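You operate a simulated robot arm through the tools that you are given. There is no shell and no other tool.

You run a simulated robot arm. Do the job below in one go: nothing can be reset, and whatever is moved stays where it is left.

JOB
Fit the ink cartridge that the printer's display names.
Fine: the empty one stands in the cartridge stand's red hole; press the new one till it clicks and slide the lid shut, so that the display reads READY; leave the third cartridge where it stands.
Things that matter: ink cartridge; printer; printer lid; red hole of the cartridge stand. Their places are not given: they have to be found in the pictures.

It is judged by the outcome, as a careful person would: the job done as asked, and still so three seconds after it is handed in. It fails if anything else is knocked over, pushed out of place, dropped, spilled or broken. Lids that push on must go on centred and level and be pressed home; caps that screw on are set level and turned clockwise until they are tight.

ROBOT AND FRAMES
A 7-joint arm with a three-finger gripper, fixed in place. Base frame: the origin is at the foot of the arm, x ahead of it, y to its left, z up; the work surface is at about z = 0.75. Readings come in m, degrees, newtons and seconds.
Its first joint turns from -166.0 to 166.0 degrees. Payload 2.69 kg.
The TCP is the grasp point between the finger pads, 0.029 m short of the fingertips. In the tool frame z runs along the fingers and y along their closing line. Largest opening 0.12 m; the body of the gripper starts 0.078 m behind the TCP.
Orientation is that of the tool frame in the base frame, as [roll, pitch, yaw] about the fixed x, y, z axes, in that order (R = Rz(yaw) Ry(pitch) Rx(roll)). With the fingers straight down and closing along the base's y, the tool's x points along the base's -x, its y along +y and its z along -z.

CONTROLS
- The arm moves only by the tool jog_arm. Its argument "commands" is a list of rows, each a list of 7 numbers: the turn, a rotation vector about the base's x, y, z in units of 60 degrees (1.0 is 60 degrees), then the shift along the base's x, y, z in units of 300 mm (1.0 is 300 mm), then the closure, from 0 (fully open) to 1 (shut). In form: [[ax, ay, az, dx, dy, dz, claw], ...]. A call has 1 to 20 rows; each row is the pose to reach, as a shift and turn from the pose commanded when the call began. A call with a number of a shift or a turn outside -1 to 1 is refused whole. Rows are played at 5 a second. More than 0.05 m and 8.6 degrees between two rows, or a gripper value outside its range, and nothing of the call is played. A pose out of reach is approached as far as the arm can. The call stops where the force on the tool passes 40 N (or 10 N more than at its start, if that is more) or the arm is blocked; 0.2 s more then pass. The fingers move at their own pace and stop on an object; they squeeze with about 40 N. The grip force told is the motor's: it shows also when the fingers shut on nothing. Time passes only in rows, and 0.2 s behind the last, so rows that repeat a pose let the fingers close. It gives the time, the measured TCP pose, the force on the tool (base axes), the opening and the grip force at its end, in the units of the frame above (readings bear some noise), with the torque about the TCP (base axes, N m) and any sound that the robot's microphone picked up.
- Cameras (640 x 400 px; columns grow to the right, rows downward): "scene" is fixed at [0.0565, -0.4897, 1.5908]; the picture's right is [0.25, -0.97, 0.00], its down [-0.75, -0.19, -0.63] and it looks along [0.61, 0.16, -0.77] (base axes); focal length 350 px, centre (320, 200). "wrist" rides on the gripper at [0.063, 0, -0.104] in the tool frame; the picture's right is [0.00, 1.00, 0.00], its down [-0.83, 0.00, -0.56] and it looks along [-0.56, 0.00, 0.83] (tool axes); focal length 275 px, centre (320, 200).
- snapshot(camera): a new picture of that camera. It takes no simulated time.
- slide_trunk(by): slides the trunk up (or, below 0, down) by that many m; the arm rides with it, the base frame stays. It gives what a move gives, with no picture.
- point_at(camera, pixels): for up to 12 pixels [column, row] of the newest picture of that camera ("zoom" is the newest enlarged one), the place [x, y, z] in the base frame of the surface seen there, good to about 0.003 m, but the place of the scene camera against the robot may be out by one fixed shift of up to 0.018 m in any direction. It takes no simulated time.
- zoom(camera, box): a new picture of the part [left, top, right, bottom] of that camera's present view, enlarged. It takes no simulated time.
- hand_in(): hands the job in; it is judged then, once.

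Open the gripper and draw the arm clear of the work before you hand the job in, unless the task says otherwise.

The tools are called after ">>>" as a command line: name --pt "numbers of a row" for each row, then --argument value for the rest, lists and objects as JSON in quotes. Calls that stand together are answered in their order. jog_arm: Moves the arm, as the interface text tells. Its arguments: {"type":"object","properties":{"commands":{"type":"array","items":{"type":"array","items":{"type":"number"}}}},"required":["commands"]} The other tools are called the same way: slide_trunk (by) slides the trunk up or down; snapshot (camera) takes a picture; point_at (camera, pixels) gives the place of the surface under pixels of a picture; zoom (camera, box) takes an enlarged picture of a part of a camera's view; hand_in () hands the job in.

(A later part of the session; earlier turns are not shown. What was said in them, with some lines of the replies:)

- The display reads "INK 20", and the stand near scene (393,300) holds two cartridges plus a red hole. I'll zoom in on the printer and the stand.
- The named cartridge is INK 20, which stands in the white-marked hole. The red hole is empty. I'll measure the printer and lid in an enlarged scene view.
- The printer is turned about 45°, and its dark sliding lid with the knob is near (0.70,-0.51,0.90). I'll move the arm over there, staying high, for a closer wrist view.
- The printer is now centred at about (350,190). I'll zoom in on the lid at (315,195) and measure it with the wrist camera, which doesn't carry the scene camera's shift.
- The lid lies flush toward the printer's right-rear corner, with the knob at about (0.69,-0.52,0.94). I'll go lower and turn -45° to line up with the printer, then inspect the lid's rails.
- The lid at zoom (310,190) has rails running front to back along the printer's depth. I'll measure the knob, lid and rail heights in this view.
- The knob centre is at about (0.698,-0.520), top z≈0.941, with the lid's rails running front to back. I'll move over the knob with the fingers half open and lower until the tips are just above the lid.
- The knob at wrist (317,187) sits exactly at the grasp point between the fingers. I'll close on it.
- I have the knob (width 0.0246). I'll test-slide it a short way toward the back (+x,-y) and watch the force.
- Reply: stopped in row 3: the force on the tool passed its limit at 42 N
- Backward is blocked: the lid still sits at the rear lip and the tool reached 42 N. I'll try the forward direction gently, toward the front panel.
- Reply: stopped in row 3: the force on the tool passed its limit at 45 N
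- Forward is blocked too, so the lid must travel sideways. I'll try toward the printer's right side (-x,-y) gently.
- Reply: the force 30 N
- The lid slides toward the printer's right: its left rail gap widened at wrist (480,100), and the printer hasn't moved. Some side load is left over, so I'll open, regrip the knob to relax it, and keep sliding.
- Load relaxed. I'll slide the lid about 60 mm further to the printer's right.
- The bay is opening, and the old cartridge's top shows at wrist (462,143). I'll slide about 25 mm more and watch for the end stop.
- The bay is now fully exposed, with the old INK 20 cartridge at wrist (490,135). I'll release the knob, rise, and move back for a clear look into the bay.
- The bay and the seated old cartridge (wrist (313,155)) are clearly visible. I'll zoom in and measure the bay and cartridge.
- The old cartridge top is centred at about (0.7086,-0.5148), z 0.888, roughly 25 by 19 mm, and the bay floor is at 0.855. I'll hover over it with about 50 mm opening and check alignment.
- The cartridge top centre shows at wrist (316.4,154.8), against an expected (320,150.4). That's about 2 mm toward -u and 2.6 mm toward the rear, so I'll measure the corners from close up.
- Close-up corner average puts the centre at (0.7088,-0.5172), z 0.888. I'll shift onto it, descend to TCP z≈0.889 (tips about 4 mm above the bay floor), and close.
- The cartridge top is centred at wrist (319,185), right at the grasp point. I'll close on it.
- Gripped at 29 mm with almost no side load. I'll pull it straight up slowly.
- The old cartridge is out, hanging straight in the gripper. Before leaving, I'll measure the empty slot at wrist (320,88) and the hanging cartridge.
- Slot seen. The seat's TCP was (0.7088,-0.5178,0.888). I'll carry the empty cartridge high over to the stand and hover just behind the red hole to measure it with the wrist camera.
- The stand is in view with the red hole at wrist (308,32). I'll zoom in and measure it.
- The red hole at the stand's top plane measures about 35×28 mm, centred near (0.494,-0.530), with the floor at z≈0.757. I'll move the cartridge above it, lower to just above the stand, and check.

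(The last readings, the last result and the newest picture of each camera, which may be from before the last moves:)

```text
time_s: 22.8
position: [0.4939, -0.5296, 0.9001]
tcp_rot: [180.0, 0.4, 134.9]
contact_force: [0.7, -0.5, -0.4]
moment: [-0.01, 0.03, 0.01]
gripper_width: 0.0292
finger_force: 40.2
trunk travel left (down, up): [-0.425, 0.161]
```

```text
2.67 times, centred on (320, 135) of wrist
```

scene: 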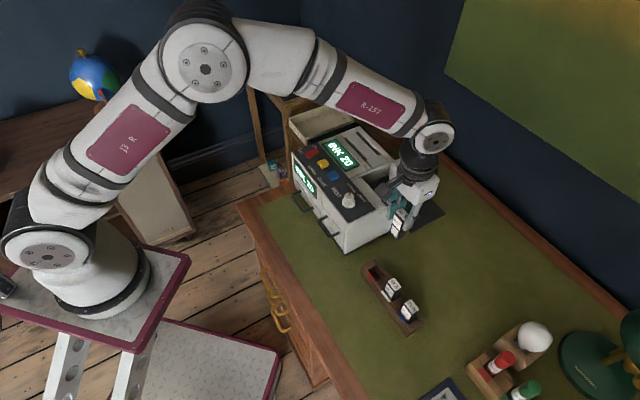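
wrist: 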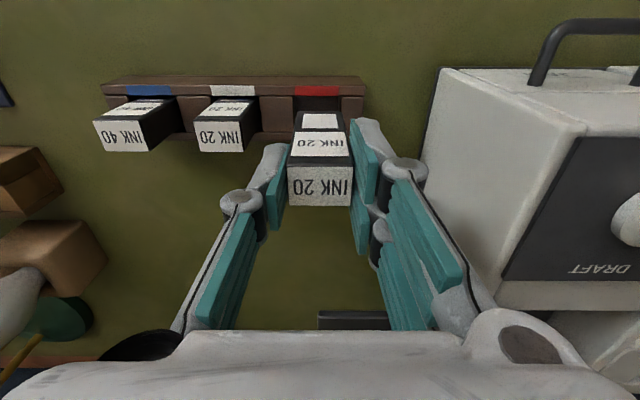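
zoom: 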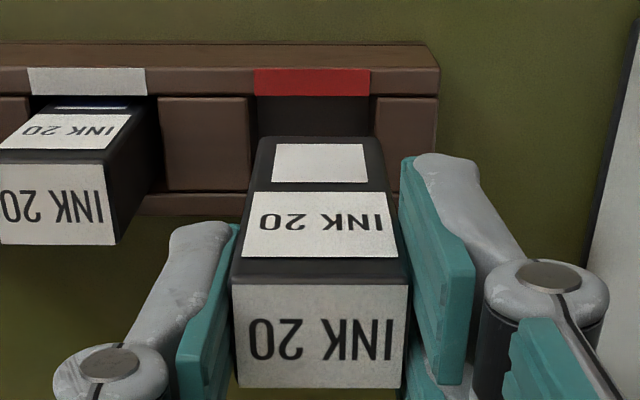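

The hole centre sits about 2.3 mm left and 1.3 mm behind the cartridge axis (red stripe at zoom 255–370 against the cartridge centre at 320). I'll correct that and lower partway in.

>>> jog_arm --pt "0 0 0 -0.0023 -0.0083 0 0.9" --pt "0 0 0 -0.0023 -0.0083 -0.03 0.9" --pt "0 0 0 -0.0023 -0.0083 -0.06 0.9" --pt "0 0 0 -0.0023 -0.0083 -0.09 0.9" --pt "0 0 0 -0.0023 -0.0083 -0.11 0.9"

>>> snapshot --camera "wrist"

>>> zoom --camera "wrist" --box '[240, 60, 400, 210]'

>>> zoom --camera "scene" --box '[350, 230, 430, 310]'

```text
time_s: 24.0
position: [0.4915, -0.5324, 0.8674]
tcp_rot: [-180.0, 0.4, 134.9]
contact_force: [0.6, 0.0, -0.5]
moment: [0.01, 0.0, 0.02]
gripper_width: 0.0289
finger_force: 40.2
trunk travel left (down, up): [-0.425, 0.161]
```

```text
taken
```

wrist: 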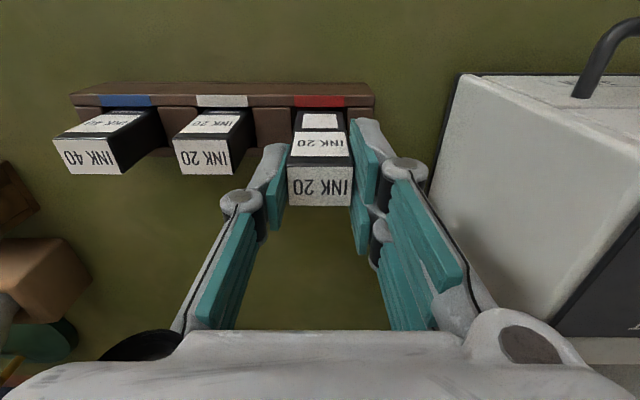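

```text
2.67 times, centred on (320, 135) of wrist
```

zoom: 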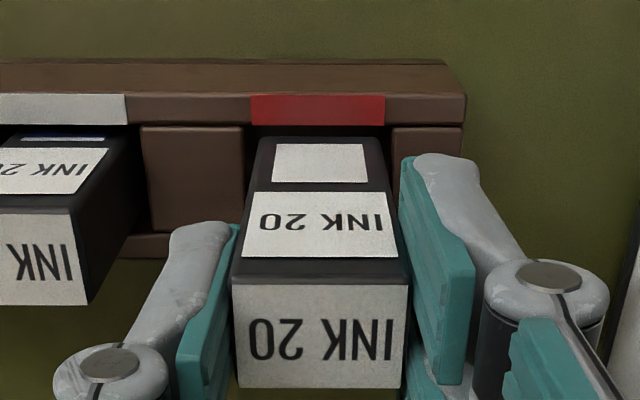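

```text
5.00 times, centred on (390, 270) of scene
```

zoom: 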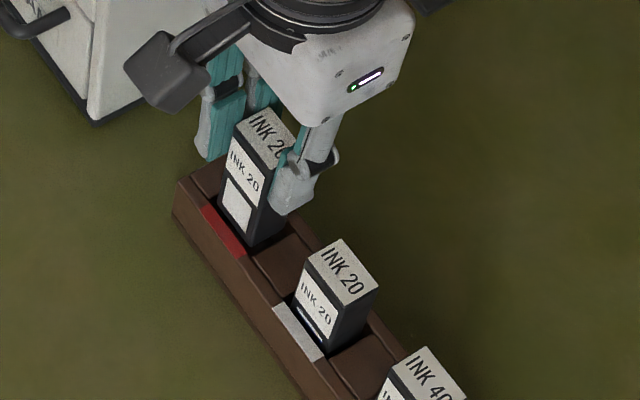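

The cartridge is centred with about 3 mm clearance all round (stripe 250–386, cartridge front edge just behind the stripe). I'll lower it in slowly.

>>> jog_arm --pt "0 0 0 0 0 -0.02 0.9" --pt "0 0 0 0 0 -0.04 0.9" --pt "0 0 0 0 0 -0.06 0.9" --pt "0 0 0 0 0 -0.075 0.9" --pt "0 0 0 0 0 -0.085 0.9"

>>> zoom --camera "scene" --box '[350, 230, 430, 310]'

>>> zoom --camera "wrist" --box '[100, 60, 400, 210]'

```text
time_s: 25.2
position: [0.4927, -0.5315, 0.8437]
tcp_rot: [-180.0, 0.3, 134.9]
contact_force: [0.4, -1.0, -0.9]
moment: [0.0, -0.01, 0.0]
gripper_width: 0.0289
finger_force: 40.0
trunk travel left (down, up): [-0.425, 0.161]
```

```text
5.00 times, centred on (390, 270) of scene
```

zoom: 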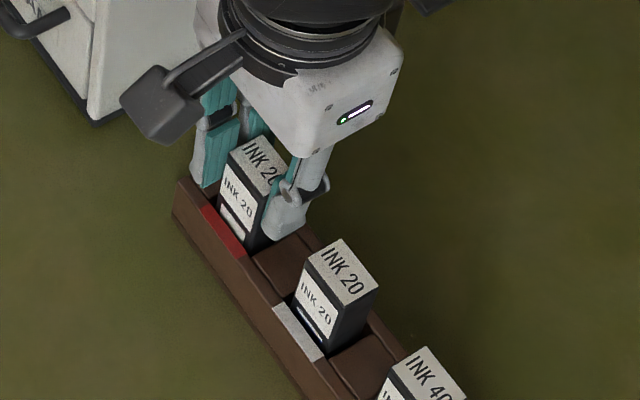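

```text
2.13 times, centred on (250, 135) of wrist
```

zoom: 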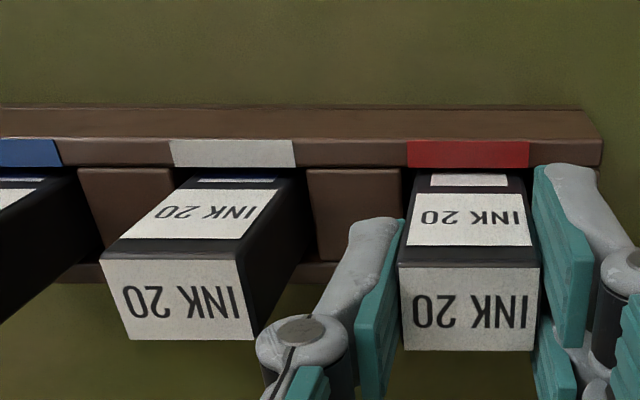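

It's entering cleanly with no contact force. I'll continue down in small steps until it touches the floor (expected near TCP z 0.838).

>>> jog_arm --pt "0 0 0 0 0 -0.007 0.9" --pt "0 0 0 0 0 -0.013 0.9" --pt "0 0 0 0 0 -0.017 0.9"

```text
time_s: 26.0
position: [0.4936, -0.532, 0.8364]
tcp_rot: [180.0, 0.3, 134.9]
contact_force: [-0.7, 0.2, -0.7]
moment: [-0.04, 0.0, -0.02]
gripper_width: 0.0293
finger_force: 40.3
trunk travel left (down, up): [-0.425, 0.161]
```

>>> jog_arm --pt "0 0 0 0 0 -0.004 0.9" --pt "0 0 0 0 0 -0.008 0.9"

>>> zoom --camera "wrist" --box '[100, 60, 400, 210]'

>>> point_at --camera "zoom" --pixels '[[180, 310], [440, 330], [190, 270], [470, 280]]'

```text
time_s: 26.6
position: [0.4926, -0.5322, 0.8356]
tcp_rot: [-179.9, 0.5, 134.9]
contact_force: [-2.6, 5.6, 20.4]
moment: [0.48, 0.1, 0.0]
gripper_width: 0.029
finger_force: 39.8
trunk travel left (down, up): [-0.425, 0.161]
```

```text
2.13 times, centred on (250, 135) of wrist
```

zoom: 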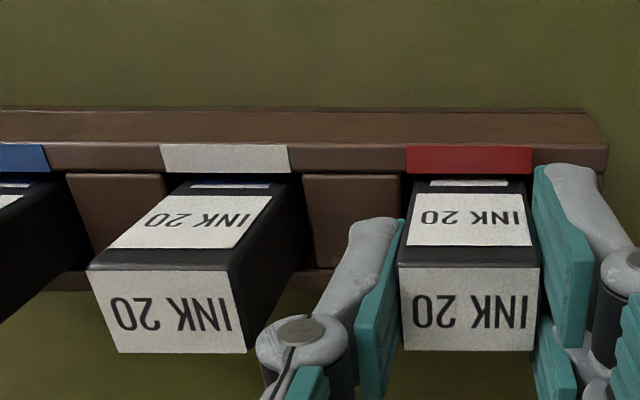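

```text
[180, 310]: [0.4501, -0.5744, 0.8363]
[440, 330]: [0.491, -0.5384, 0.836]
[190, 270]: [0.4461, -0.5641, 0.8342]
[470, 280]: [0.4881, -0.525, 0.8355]
```

It reached the floor: 20 N upward, and its top is level with its neighbour at 0.836. I'll open slightly to release and rise straight up.

>>> jog_arm --pt "0 0 0 0 0 0.003 0.7" --pt "0 0 0 0 0 0.003 0.63" --pt "0 0 0 0 0 0.003 0.63" --pt "0 0 0 0 0 0.05 0.63" --pt "0 0 0 0 0 0.12 0.63" --pt "0 0 0 0 0 0.2 0.63"

>>> snapshot --camera "wrist"

>>> zoom --camera "wrist" --box '[100, 40, 400, 200]'

```text
time_s: 28.0
position: [0.4927, -0.5314, 0.8941]
tcp_rot: [-179.9, 0.3, 134.8]
contact_force: [-0.6, -0.2, 0.8]
moment: [0.02, 0.0, -0.01]
gripper_width: 0.0443
finger_force: 0.1
trunk travel left (down, up): [-0.425, 0.161]
```

```text
taken
```

wrist: 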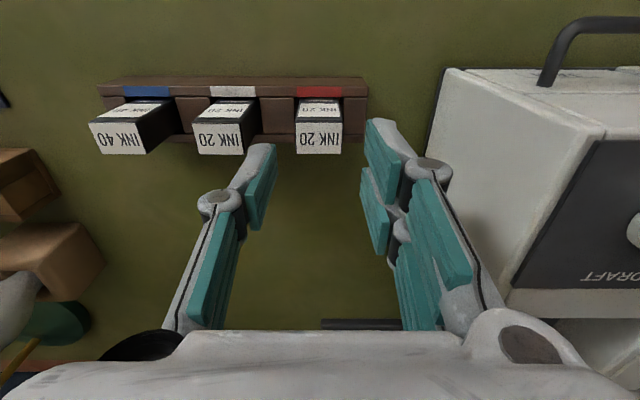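

```text
2.13 times, centred on (250, 120) of wrist
```

zoom: 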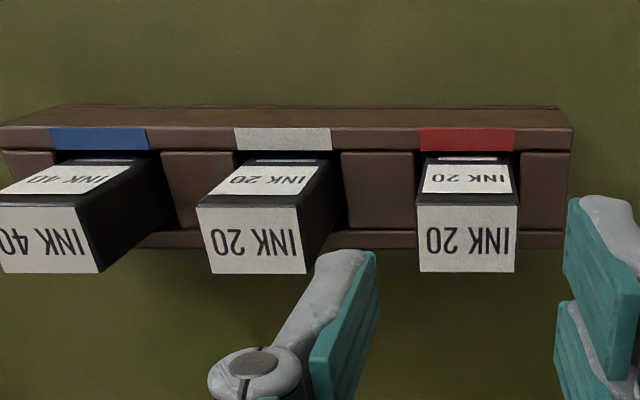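

The empty one stands upright in the red hole. I'll shift 63 mm along the stand to hover over the new INK 20 cartridge in the white hole.

>>> jog_arm --pt "0 0 0 -0.074 -0.074 0 0.63" --pt "0 0 0 -0.147 -0.149 0 0.63" --pt "0 0 0 -0.147 -0.149 0 0.63"

>>> snapshot --camera "wrist"

>>> zoom --camera "wrist" --box '[240, 60, 400, 200]'

```text
time_s: 28.8
position: [0.4479, -0.577, 0.8944]
tcp_rot: [-180.0, 0.3, 134.9]
contact_force: [0.3, 0.3, -0.7]
moment: [-0.01, 0.02, -0.03]
gripper_width: 0.0443
finger_force: 0.1
trunk travel left (down, up): [-0.425, 0.161]
```

```text
taken
```

wrist: 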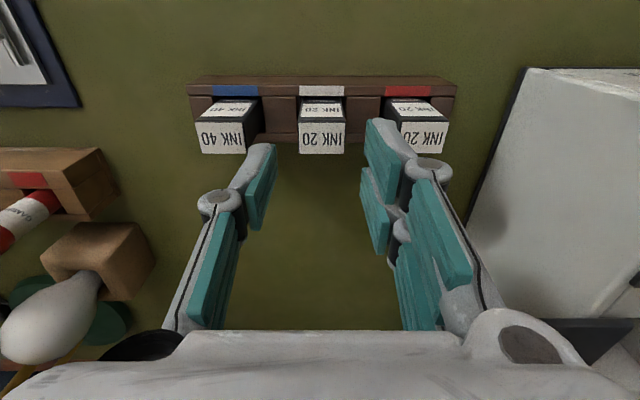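

```text
2.86 times, centred on (320, 130) of wrist
```

zoom: 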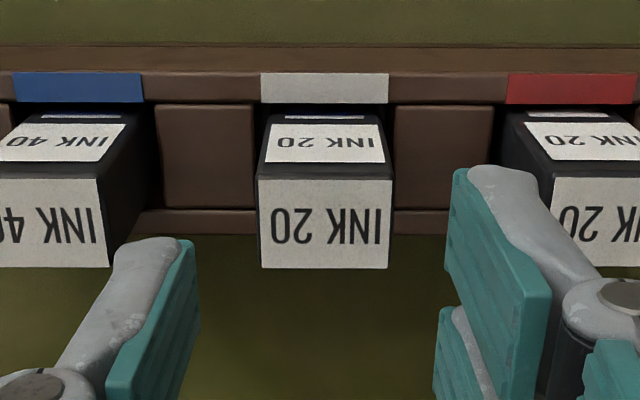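

The new cartridge's top centre is at wrist (322,138), about 1.3 mm to the right of the grasp axis. I'll correct, descend to TCP z≈0.836, and look before closing.

>>> jog_arm --pt "0 0 0 0.0057 0.0005 -0.05 0.63" --pt "0 0 0 0.0057 0.0005 -0.1 0.63" --pt "0 0 0 0.0057 0.0005 -0.15 0.63" --pt "0 0 0 0.0057 0.0005 -0.195 0.63" --pt "0 0 0 0.0057 0.0005 -0.195 0.63"

>>> snapshot --camera "wrist"

>>> zoom --camera "wrist" --box '[260, 20, 400, 220]'

```text
time_s: 30.0
position: [0.451, -0.5766, 0.836]
tcp_rot: [-180.0, 0.3, 134.9]
contact_force: [-0.5, 0.1, 0.4]
moment: [-0.01, -0.03, -0.01]
gripper_width: 0.0445
finger_force: 0.1
trunk travel left (down, up): [-0.425, 0.161]
```

```text
taken
```

wrist: 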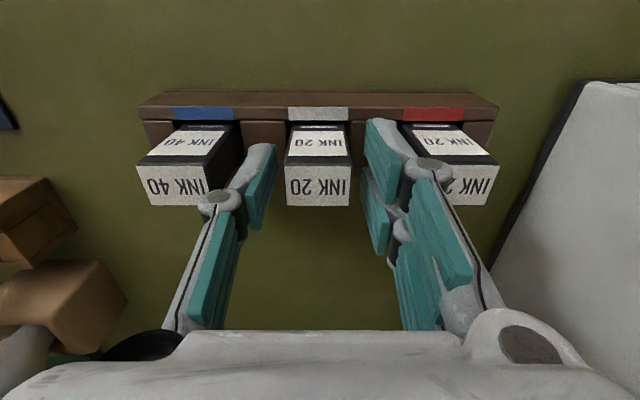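

```text
2.00 times, centred on (330, 120) of wrist
```

zoom: 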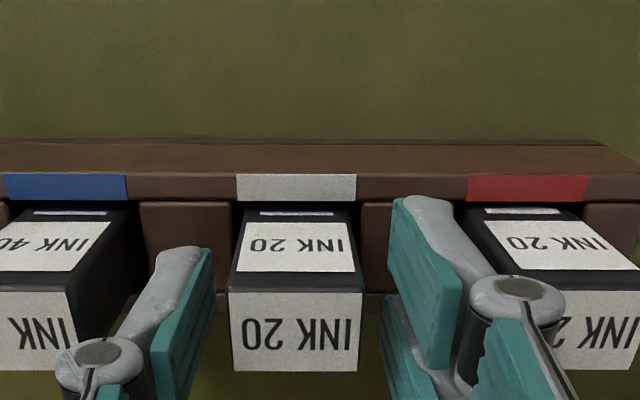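

The new cartridge sits at zoom rows 291–371, the same place the old one had in the grip, and about 1 mm to the left. I'll trim 1 mm and close.

>>> jog_arm --pt "0 0 0 -0.0024 -0.0024 0 0.63" --pt "0 0 0 -0.0024 -0.0024 0 0.75" --pt "0 0 0 -0.0024 -0.0024 0 0.9" --pt "0 0 0 -0.0024 -0.0024 0 0.9" --pt "0 0 0 -0.0024 -0.0024 0 0.9"

>>> zoom --camera "wrist" --box '[260, 20, 400, 220]'

```text
time_s: 31.2
position: [0.4496, -0.5777, 0.8348]
tcp_rot: [-180.0, 0.2, 134.9]
contact_force: [-0.5, 0.1, 0.3]
moment: [0.03, -0.02, 0.02]
gripper_width: 0.0293
finger_force: 40.1
trunk travel left (down, up): [-0.425, 0.161]
```

```text
2.00 times, centred on (330, 120) of wrist
```

zoom: 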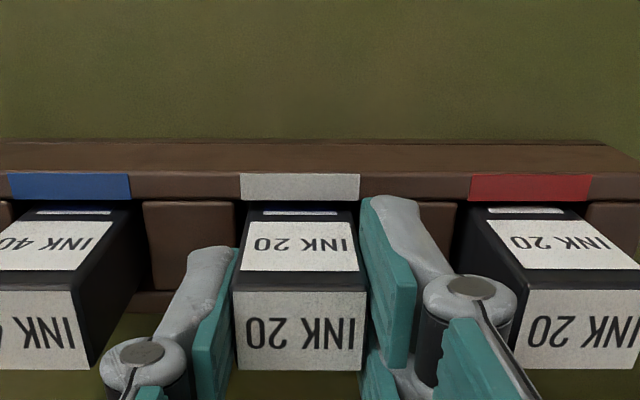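

Gripped evenly (29.3 mm). I'll lift it straight out and raise it to about z 1.06.

>>> jog_arm --pt "0 0 0 0 0 0.03 0.9" --pt "0 0 0 0 0 0.07 0.9" --pt "0 0 0 0 0 0.12 0.9" --pt "0 0 0 0 0 0.19 0.9" --pt "0 0 0 0 0 0.28 0.9" --pt "0 0 0 0 0 0.4 0.9" --pt "0 0 0 0 0 0.53 0.9" --pt "0 0 0 0 0 0.65 0.9" --pt "0 0 0 0 0 0.75 0.9"

>>> snapshot --camera "wrist"

>>> zoom --camera "scene" --box '[340, 160, 460, 340]'

```text
time_s: 33.2
position: [0.4497, -0.5774, 1.0607]
tcp_rot: [-179.9, 0.3, 135.0]
contact_force: [0.3, -0.8, -1.0]
moment: [0.02, 0.02, -0.02]
gripper_width: 0.029
finger_force: 39.6
trunk travel left (down, up): [-0.425, 0.161]
```

```text
taken
```

wrist: 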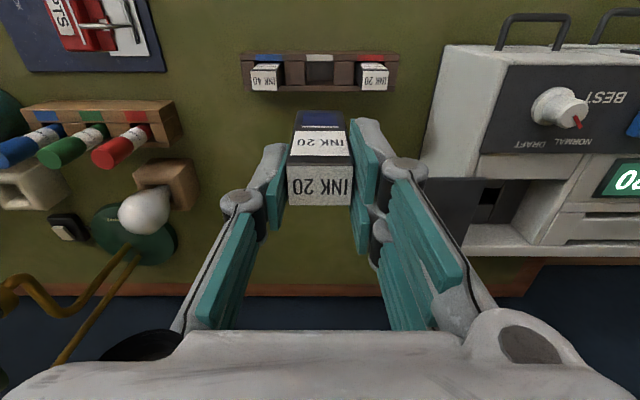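

```text
2.22 times, centred on (400, 250) of scene
```

zoom: 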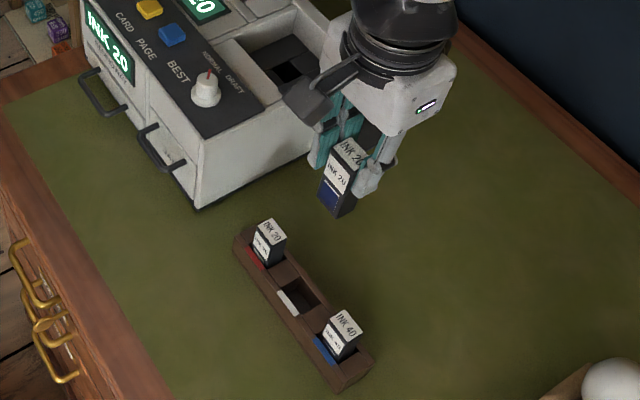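

The new cartridge shows a full blue window, and the stand is undisturbed. I'll carry it to the seat position above the bay, TCP (0.7087,-0.5178).

>>> jog_arm --pt "0 0 0 0.14 0.033 0 0.9" --pt "0 0 0 0.28 0.066 0 0.9" --pt "0 0 0 0.42 0.099 0 0.9" --pt "0 0 0 0.56 0.132 0 0.9" --pt "0 0 0 0.7 0.165 0 0.9" --pt "0 0 0 0.82 0.19 0 0.9" --pt "0 0 0 0.8633 0.1987 -0.05 0.9" --pt "0 0 0 0.8633 0.1987 -0.1257 0.9" --pt "0 0 0 0.8633 0.1987 -0.1257 0.9"

>>> snapshot --camera "wrist"

>>> zoom --camera "wrist" --box '[280, 30, 360, 130]'

```text
time_s: 35.2
position: [0.7085, -0.5167, 1.022]
tcp_rot: [180.0, 0.4, 134.9]
contact_force: [0.5, -0.3, 0.1]
moment: [-0.04, 0.01, 0.0]
gripper_width: 0.029
finger_force: 40.2
trunk travel left (down, up): [-0.425, 0.161]
```

```text
taken
```

wrist: 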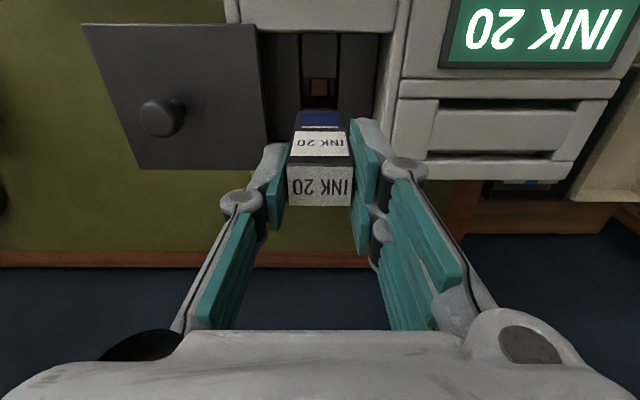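

```text
4.00 times, centred on (320, 80) of wrist
```

zoom: 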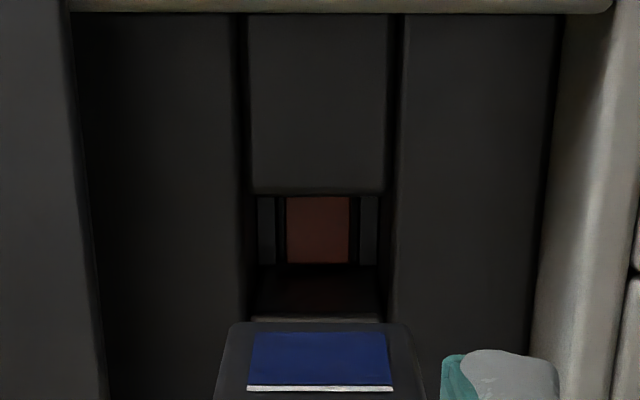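

The slot appears at zoom row 193, against 198 when the old one was pulled out, so I'm about 1 mm too far back and 0.4 mm off sideways. I'll trim and lower to just above the slot.

>>> jog_arm --pt "0 0 0 -0.0031 0.0012 -0.06 0.9" --pt "0 0 0 -0.0031 0.0012 -0.12 0.9" --pt "0 0 0 -0.0031 0.0012 -0.18 0.9" --pt "0 0 0 -0.0031 0.0012 -0.237 0.9" --pt "0 0 0 -0.0031 0.0012 -0.237 0.9"

>>> snapshot --camera "wrist"

>>> zoom --camera "wrist" --box '[270, 60, 370, 160]'

>>> zoom --camera "scene" --box '[360, 120, 430, 210]'

```text
time_s: 36.4
position: [0.707, -0.5176, 0.9521]
tcp_rot: [-179.9, 0.4, 134.8]
contact_force: [-0.3, -0.5, -0.6]
moment: [0.01, 0.03, 0.01]
gripper_width: 0.029
finger_force: 40.1
trunk travel left (down, up): [-0.425, 0.161]
```

```text
taken
```

wrist: 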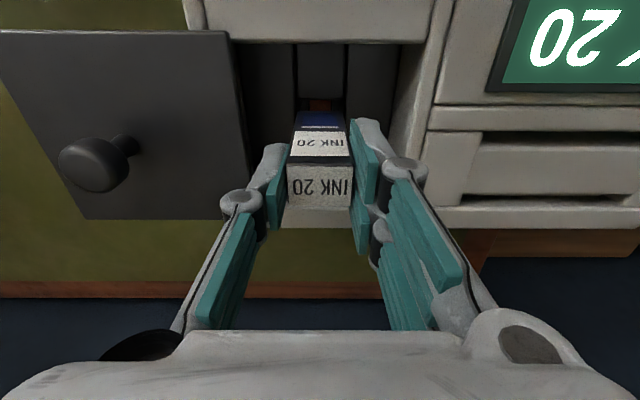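

```text
4.00 times, centred on (320, 110) of wrist
```

zoom: 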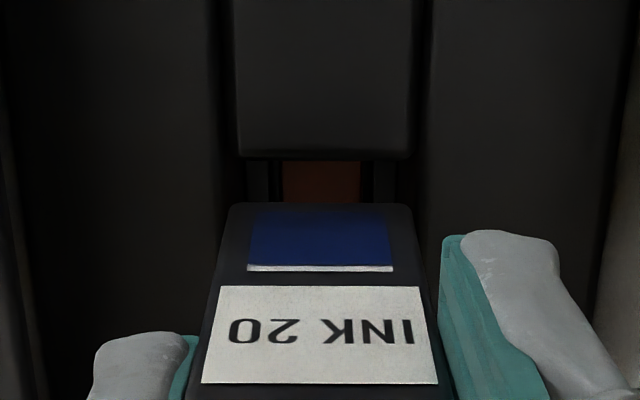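

```text
4.44 times, centred on (395, 165) of scene
```

zoom: 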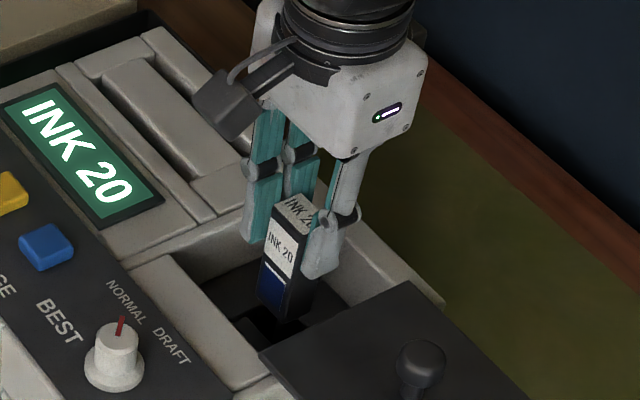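

The slot and cartridge line up within about 0.5 mm. I'll make a tiny +u trim and lower into the slot in small steps.

>>> jog_arm --pt "0 0 0 0.0009 0.0009 -0.02 0.9" --pt "0 0 0 0.0009 0.0009 -0.04 0.9" --pt "0 0 0 0.0009 0.0009 -0.06 0.9" --pt "0 0 0 0.0009 0.0009 -0.08 0.9" --pt "0 0 0 0.0009 0.0009 -0.1 0.9" --pt "0 0 0 0.0009 0.0009 -0.12 0.9"

>>> snapshot --camera "wrist"

>>> zoom --camera "wrist" --box '[270, 60, 370, 210]'

```text
time_s: 37.8
position: [0.7077, -0.5172, 0.9146]
tcp_rot: [180.0, 0.3, 134.9]
contact_force: [-0.4, 0.3, -1.3]
moment: [0.0, 0.0, 0.01]
gripper_width: 0.0295
finger_force: 40.2
trunk travel left (down, up): [-0.425, 0.161]
```

```text
taken
```

wrist: 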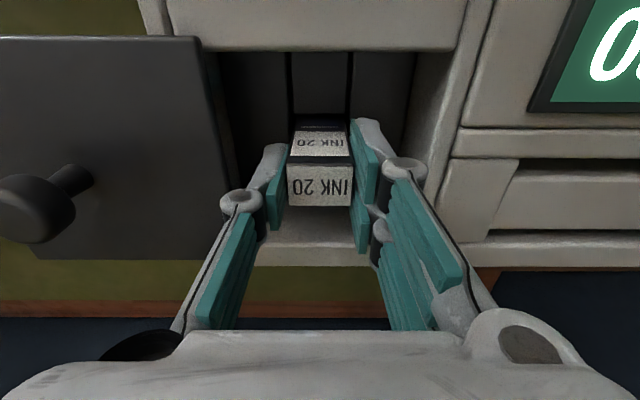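

```text
2.67 times, centred on (320, 135) of wrist
```

zoom: 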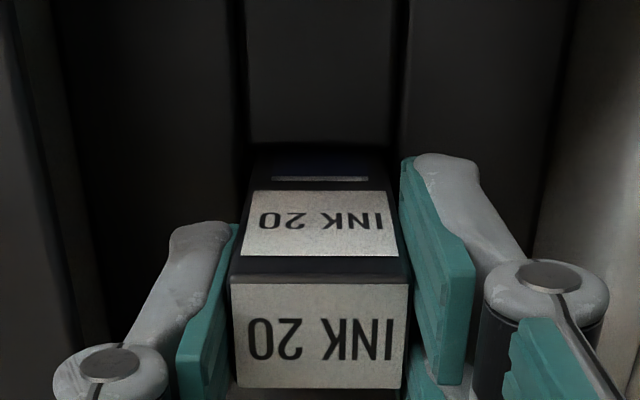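

It's entering the slot without contact force. I'll continue down in small steps toward the seat at TCP z≈0.888, watching force and sound.

>>> jog_arm --pt "0 0 0 0 0 -0.015 0.9" --pt "0 0 0 0 0 -0.03 0.9" --pt "0 0 0 0 0 -0.045 0.9" --pt "0 0 0 0 0 -0.06 0.9" --pt "0 0 0 0 0 -0.07 0.9" --pt "0 0 0 0 0 -0.078 0.9"

>>> zoom --camera "wrist" --box '[270, 60, 370, 210]'

```text
time_s: 39.2
position: [0.708, -0.5167, 0.8931]
tcp_rot: [-179.9, 0.3, 135.0]
contact_force: [-1.0, 0.4, 4.7]
moment: [0.03, 0.07, -0.02]
gripper_width: 0.029
finger_force: 40.0
trunk travel left (down, up): [-0.425, 0.161]
```

```text
2.67 times, centred on (320, 135) of wrist
```

zoom: 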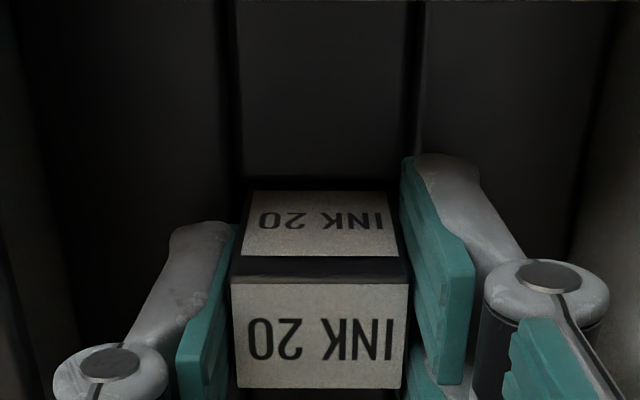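

First resistance: 4.7 N at z 0.893. I'll keep pressing down in 1 mm steps and listen for the click.

>>> jog_arm --pt "0 0 0 0 0 -0.004 0.9" --pt "0 0 0 0 0 -0.008 0.9" --pt "0 0 0 0 0 -0.012 0.9" --pt "0 0 0 0 0 -0.015 0.9"

>>> zoom --camera "wrist" --box '[270, 60, 370, 210]'

```text
time_s: 40.2
position: [0.7083, -0.5168, 0.8888]
tcp_rot: [179.9, 0.4, 134.9]
contact_force: [0.7, -1.3, 4.6]
moment: [-0.08, -0.02, 0.01]
gripper_width: 0.0293
finger_force: 39.8
trunk travel left (down, up): [-0.425, 0.161]
```

```text
2.67 times, centred on (320, 135) of wrist
```

zoom: 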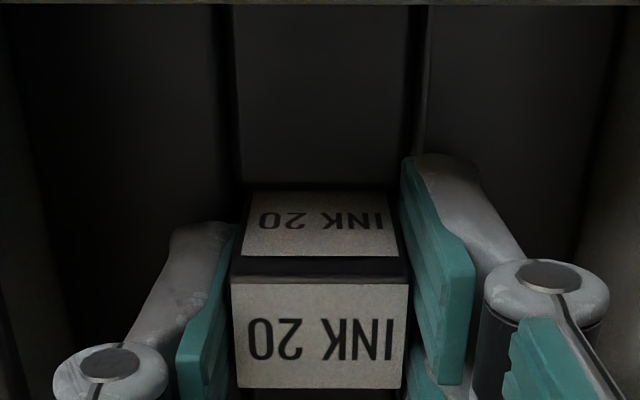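

A steady 4.6 N with no click yet at z 0.889. I'll release, rise above the cartridge, shut the fingers, and press on its top.

>>> jog_arm --pt "0 0 0 0 0 0 0.7" --pt "0 0 0 0 0 0 0.63" --pt "0 0 0 0 0 0 0.63" --pt "0 0 0 0 0 0.05 0.63" --pt "0 0 0 0 0 0.11 0.63" --pt "0 0 0 0 0 0.17 0.63" --pt "0 0 0 0 0 0.17 0.63"

>>> snapshot --camera "wrist"

>>> zoom --camera "wrist" --box '[220, 70, 420, 230]'

>>> point_at --camera "wrist" --pixels '[[318, 145], [310, 140], [326, 140], [310, 150], [326, 150]]'

```text
time_s: 41.8
position: [0.7082, -0.5164, 0.9387]
tcp_rot: [-180.0, 0.3, 134.9]
contact_force: [-1.4, 0.2, 0.3]
moment: [0.0, -0.02, 0.0]
gripper_width: 0.0446
finger_force: 0.1
trunk travel left (down, up): [-0.425, 0.161]
```

```text
taken
```

wrist: 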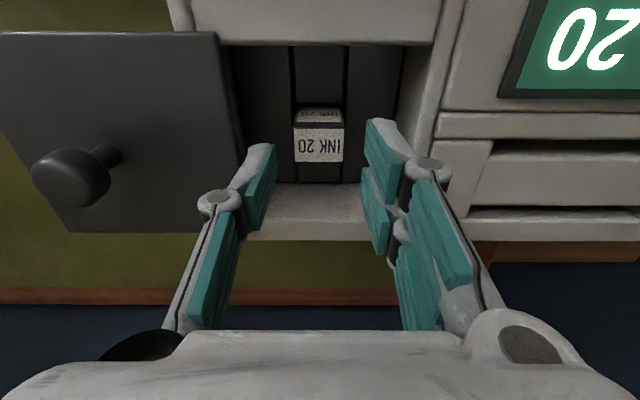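

```text
2.50 times, centred on (320, 150) of wrist
```

zoom: 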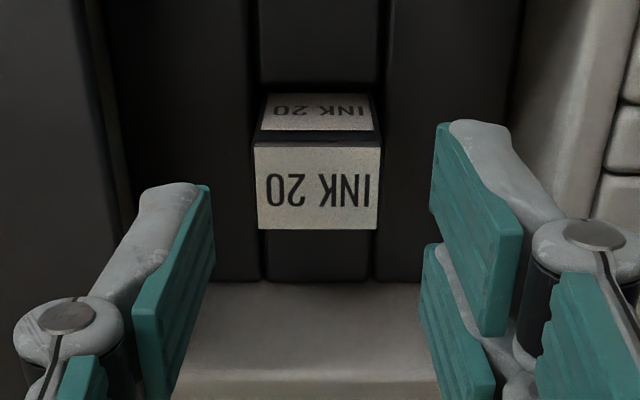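

```text
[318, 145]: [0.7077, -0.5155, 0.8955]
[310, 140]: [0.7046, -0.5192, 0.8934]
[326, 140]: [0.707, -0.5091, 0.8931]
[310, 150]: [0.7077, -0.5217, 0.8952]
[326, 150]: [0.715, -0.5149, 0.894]
```

The top is at 0.894, about 6 mm above the latched height and centred under the tool. I'll shut the fingers and press down slowly.

>>> jog_arm --pt "0 0 0 0 0 0 0.8" --pt "0 0 0 0 0 0 1" --pt "0 0 0 0 0 0 1" --pt "0 0 0 0 0 -0.02 1" --pt "0 0 0 0 0 -0.035 1" --pt "0 0 0 0 0 -0.045 1" --pt "0 0 0 0 0 -0.052 1" --pt "0 0 0 0 0 -0.058 1" --pt "0 0 0 0 0 -0.064 1" --pt "0 0 0 0 0 -0.07 1" --pt "0 0 0 0 0 -0.075 1" --pt "0 0 0 0 0 -0.08 1"

>>> snapshot --camera "wrist"

```text
time_s: 44.4
position: [0.7087, -0.5172, 0.9157]
tcp_rot: [-180.0, 0.4, 134.9]
contact_force: [0.2, 0.1, 4.2]
moment: [0.01, -0.01, 0.01]
gripper_width: 0.0061
finger_force: 28.4
trunk travel left (down, up): [-0.425, 0.161]
```

```text
taken
```

wrist: 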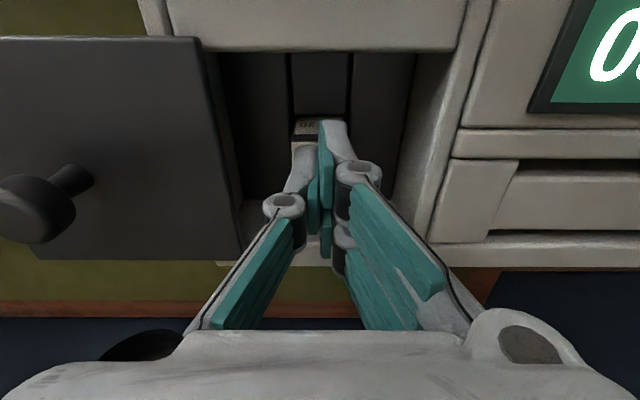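

It's pressing with 4 N at z 0.916, with no click yet. I'll press further in 1 mm steps.

>>> jog_arm --pt "0 0 0 0 0 -0.004 1" --pt "0 0 0 0 0 -0.008 1" --pt "0 0 0 0 0 -0.012 1" --pt "0 0 0 0 0 -0.016 1"

>>> zoom --camera "wrist" --box '[220, 70, 420, 230]'

```text
time_s: 45.4
position: [0.7091, -0.5175, 0.9138]
tcp_rot: [-180.0, 0.6, 134.9]
contact_force: [-0.8, 2.0, 25.2]
moment: [0.18, 0.1, -0.04]
gripper_width: 0.006
finger_force: 29.3
trunk travel left (down, up): [-0.425, 0.161]
```

```text
2.50 times, centred on (320, 150) of wrist
```

zoom: 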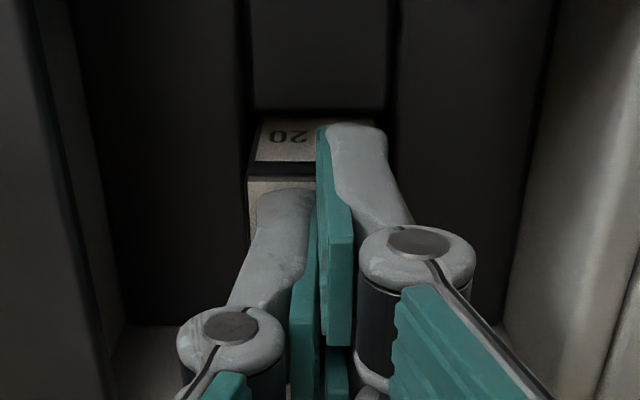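

Force is now 25 N at z 0.914, so it's at firm resistance. I'll press a bit more, up to the 40 N limit.

>>> jog_arm --pt "0 0 0 0 0 -0.003 1" --pt "0 0 0 0 0 -0.006 1" --pt "0 0 0 0 0 -0.009 1" --pt "0 0 0 0 0 -0.012 1" --pt "0 0 0 0 0 -0.015 1"

>>> snapshot --camera "scene"

```text
time_s: 46.0
position: [0.7088, -0.5176, 0.914]
tcp_rot: [-179.9, 0.8, 135.0]
contact_force: [-1.4, 2.5, 14.3]
moment: [0.16, 0.16, -0.03]
gripper_width: 0.006
finger_force: 28.2
trunk travel left (down, up): [-0.425, 0.161]
stopped in row 2: the force on the tool passed its limit at 41 N (the readings are from after the stop); the commanded pose is now the measured one
```

```text
taken
```

scene: 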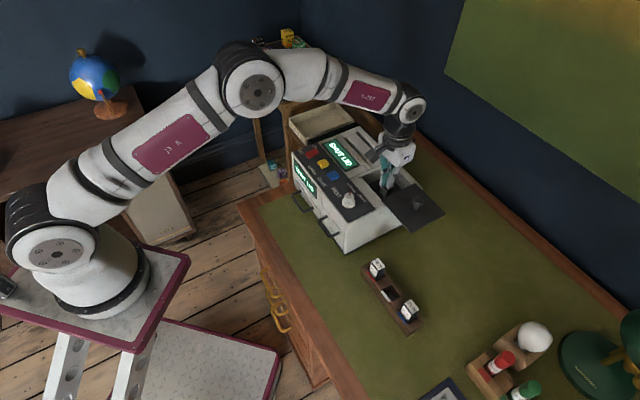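

The press reached 41 N on a hard stop, and the display text looks different now. I'll zoom in to read it.

>>> zoom --camera "scene" --box '[280, 120, 400, 220]'

```text
4.00 times, centred on (340, 170) of scene
```

zoom: 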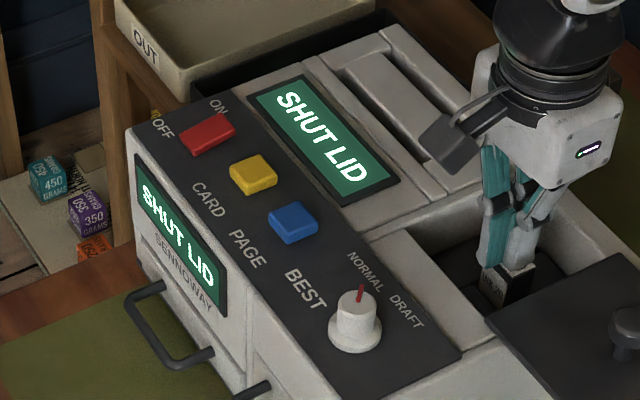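

The display now reads "SHUT LID", so the cartridge is latched. I'll rise, move over the lid knob at about (0.627,-0.593), and check alignment.

>>> jog_arm --pt "0 0 0 0 0 0.08 1" --pt "0 0 0 0 0 0.18 1" --pt "0 0 0 0 0 0.28 0.8" --pt "0 0 0 -0.09 -0.084 0.28 0.6" --pt "0 0 0 -0.18 -0.168 0.28 0.5" --pt "0 0 0 -0.2707 -0.2513 0.28 0.5" --pt "0 0 0 -0.2707 -0.2513 0.28 0.5"

>>> snapshot --camera "wrist"

>>> zoom --camera "wrist" --box '[220, 90, 420, 240]'

```text
time_s: 47.5
position: [0.6282, -0.5931, 0.996]
tcp_rot: [-179.9, 0.7, 134.9]
contact_force: [0.4, -0.7, -1.0]
moment: [-0.04, -0.03, -0.02]
gripper_width: 0.06
finger_force: 0.0
trunk travel left (down, up): [-0.425, 0.161]
```

```text
taken
```

wrist: 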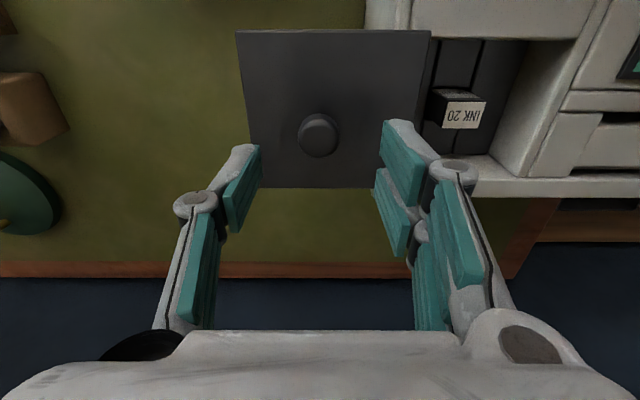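

```text
2.67 times, centred on (320, 165) of wrist
```

zoom: 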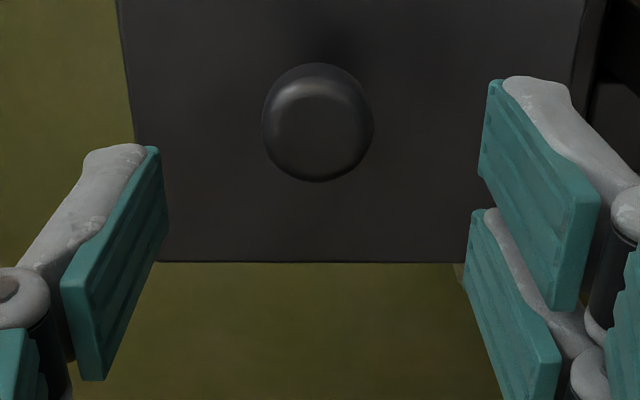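

The knob is centred at wrist (319,137). I'll descend to z≈0.943 and close on it.

>>> jog_arm --pt "0 0 0 0 0 -0.06 0.5" --pt "0 0 0 0 0 -0.12 0.5" --pt "0 0 0 0 0 -0.175 0.5" --pt "0 0 0 0 0 -0.175 0.7" --pt "0 0 0 0 0 -0.175 0.9" --pt "0 0 0 0 0 -0.175 0.9" --pt "0 0 0 0 0 -0.175 0.9"

>>> snapshot --camera "wrist"

```text
time_s: 49.1
position: [0.628, -0.5946, 0.9422]
tcp_rot: [-180.0, 0.6, 134.9]
contact_force: [0.1, -1.4, -0.8]
moment: [-0.11, -0.08, 0.1]
gripper_width: 0.0239
finger_force: 45.4
trunk travel left (down, up): [-0.425, 0.161]
```

```text
taken
```

wrist: 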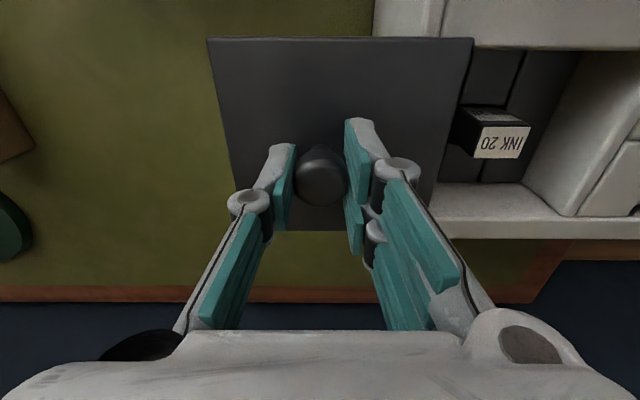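

Holding the knob. I'll slide the lid back left (+x,+y) most of the way, about 92 mm.

>>> jog_arm --pt "0 0 0 0.02 0.02 0 0.9" --pt "0 0 0 0.042 0.042 0 0.9" --pt "0 0 0 0.064 0.064 0 0.9" --pt "0 0 0 0.086 0.086 0 0.9" --pt "0 0 0 0.108 0.108 0 0.9" --pt "0 0 0 0.13 0.13 0 0.9" --pt "0 0 0 0.152 0.152 0 0.9" --pt "0 0 0 0.174 0.174 0 0.9" --pt "0 0 0 0.196 0.196 0 0.9" --pt "0 0 0 0.216 0.216 0 0.9"

>>> snapshot --camera "wrist"

```text
time_s: 51.4
position: [0.693, -0.5288, 0.9438]
tcp_rot: [179.9, 0.6, 134.9]
contact_force: [4.5, -5.1, -9.7]
moment: [0.24, 0.21, 0.16]
gripper_width: 0.0241
finger_force: 45.0
trunk travel left (down, up): [-0.425, 0.161]
```

```text
taken
```

wrist: 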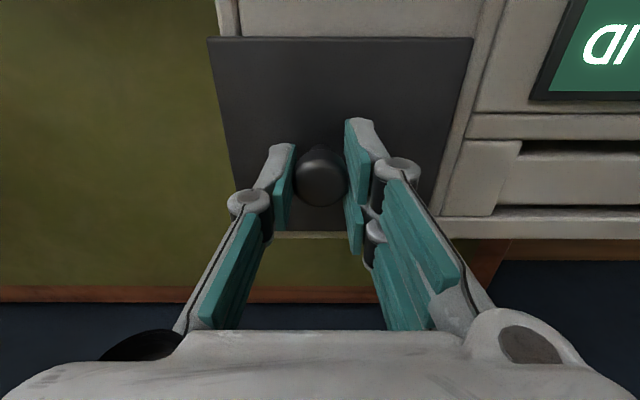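

About 8–10 mm remains, judging by the gap at the left rail (wrist 475,100). I'll finish in small steps up to the stop.

>>> jog_arm --pt "0 0 0 0.006 0.006 0 0.9" --pt "0 0 0 0.012 0.012 0 0.9" --pt "0 0 0 0.017 0.017 0 0.9" --pt "0 0 0 0.021 0.021 0 0.9" --pt "0 0 0 0.024 0.024 0 0.9" --pt "0 0 0 0.027 0.027 0 0.9"

>>> snapshot --camera "wrist"

>>> zoom --camera "scene" --box '[280, 120, 400, 220]'

```text
time_s: 52.8
position: [0.6996, -0.5227, 0.9427]
tcp_rot: [-179.7, 0.6, 134.7]
contact_force: [-5.0, -17.1, -13.5]
moment: [-0.39, -0.09, 0.11]
gripper_width: 0.0239
finger_force: 44.8
trunk travel left (down, up): [-0.425, 0.161]
```

```text
taken
```

wrist: 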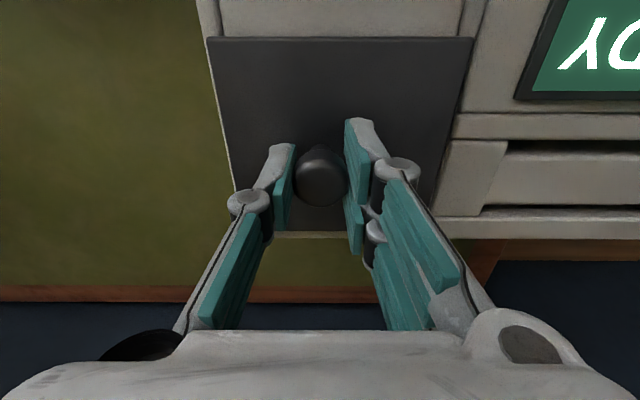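

```text
4.00 times, centred on (340, 170) of scene
```

zoom: 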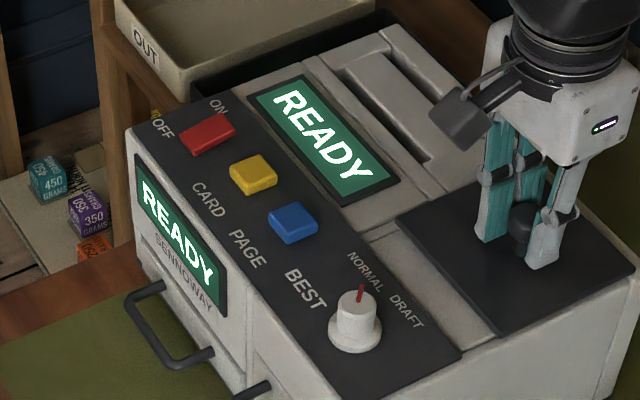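

The display reads READY and the lid is back at its closed stop. I'll open the fingers, rise straight up, and draw the arm clear.

>>> jog_arm --pt "0 0 0 0 0 0 0.7" --pt "0 0 0 0 0 0 0.5" --pt "0 0 0 0 0 0 0.5" --pt "0 0 0 0 0 0.08 0.5" --pt "0 0 0 0 0 0.2 0.5" --pt "0 0 0 0 0 0.34 0.4" --pt "0 0 0 0 0 0.5 0.2" --pt "0 0 0 -0.05 0.08 0.6 0" --pt "0 0 0 -0.12 0.2 0.65 0" --pt "0 0 0 -0.2 0.32 0.7 0" --pt "0 0 0 -0.28 0.44 0.7 0"

>>> snapshot --camera "scene"

>>> zoom --camera "scene" --box '[270, 110, 440, 260]'

>>> zoom --camera "scene" --box '[340, 240, 450, 350]'

```text
time_s: 55.1
position: [0.6177, -0.3886, 1.1534]
tcp_rot: [-179.9, 0.4, 134.9]
contact_force: [0.4, -1.0, -0.3]
moment: [0.02, 0.04, -0.04]
gripper_width: 0.1199
finger_force: 0.0
trunk travel left (down, up): [-0.425, 0.161]
```

```text
taken
```

scene: 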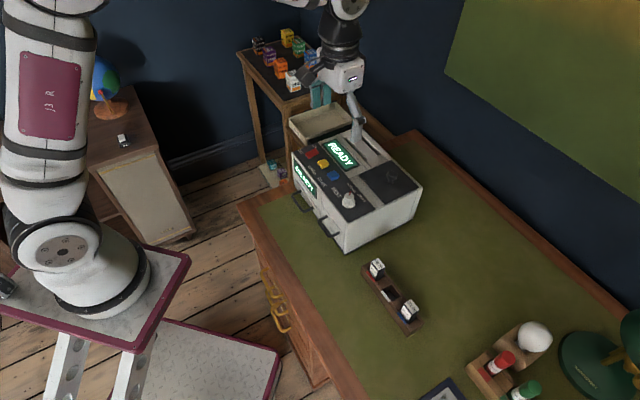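

```text
2.67 times, centred on (355, 185) of scene
```

zoom: 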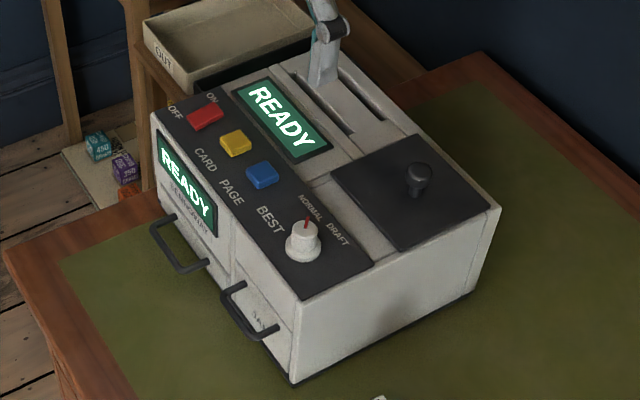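

```text
3.64 times, centred on (395, 295) of scene
```

zoom: 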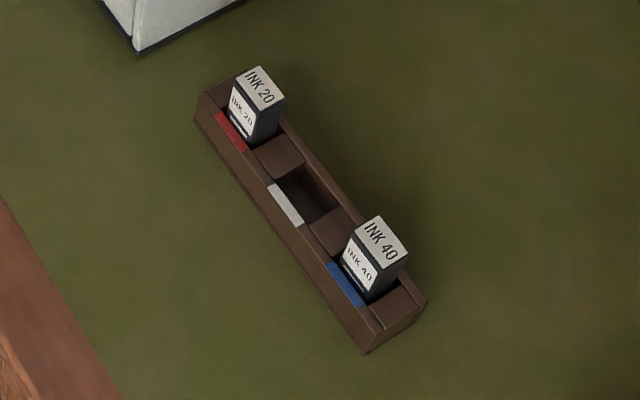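

READY still shows, the lid is shut, the empty stands in the red hole and INK 40 hasn't moved. I'll draw the arm further away from the printer before handing in.

>>> jog_arm --pt "0 0 0 -0.1 0.06 0.03 0" --pt "0 0 0 -0.22 0.14 0.06 0" --pt "0 0 0 -0.34 0.22 0.08 0" --pt "0 0 0 -0.46 0.3 0.08 0" --pt "0 0 0 -0.58 0.38 0.08 0" --pt "0 0 0 -0.6 0.4 0.08 0"

>>> zoom --camera "scene" --box '[240, 100, 460, 350]'

```text
time_s: 56.5
position: [0.4376, -0.2689, 1.1769]
tcp_rot: [180.0, 0.6, 134.9]
contact_force: [-1.0, -0.3, 0.2]
moment: [0.04, -0.02, -0.02]
gripper_width: 0.1199
finger_force: 0.0
trunk travel left (down, up): [-0.425, 0.161]
```

```text
1.60 times, centred on (350, 225) of scene
```

zoom: 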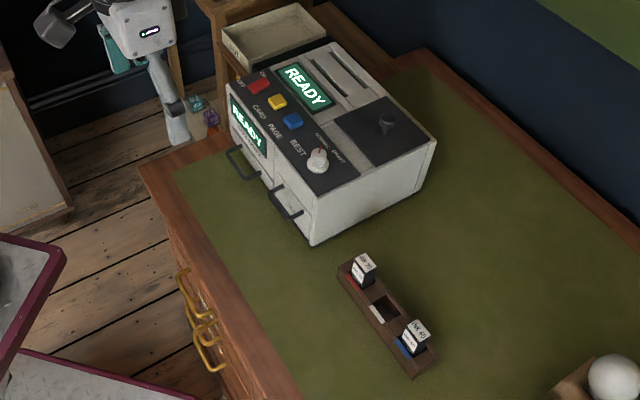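

The printer reads READY with its lid shut, the empty cartridge is in the red hole, INK 40 is untouched, and the arm is clear with the gripper open. I'm handing in.

>>> hand_in

```text
The job is handed in.
```

The printer has its new INK 20 cartridge, the lid is shut, and the display reads READY. The job is handed in.

- **New cartridge:** I pressed it down to a hard stop. The microphone reported no click, but the display changed from INK 20 to SHUT LID, and then to READY once I slid the lid closed.
- **Empty cartridge:** it stands upright in the red hole of the stand.
- **Third cartridge:** INK 40 is still in its blue hole, untouched.
- **Lid:** it slides sideways, toward the printer's right. Before finding that, I pushed it backward and forward, and each push stopped just over the 40 N limit. In the pictures the printer did not move.

The arm is clear of the printer and stand, with the gripper open.
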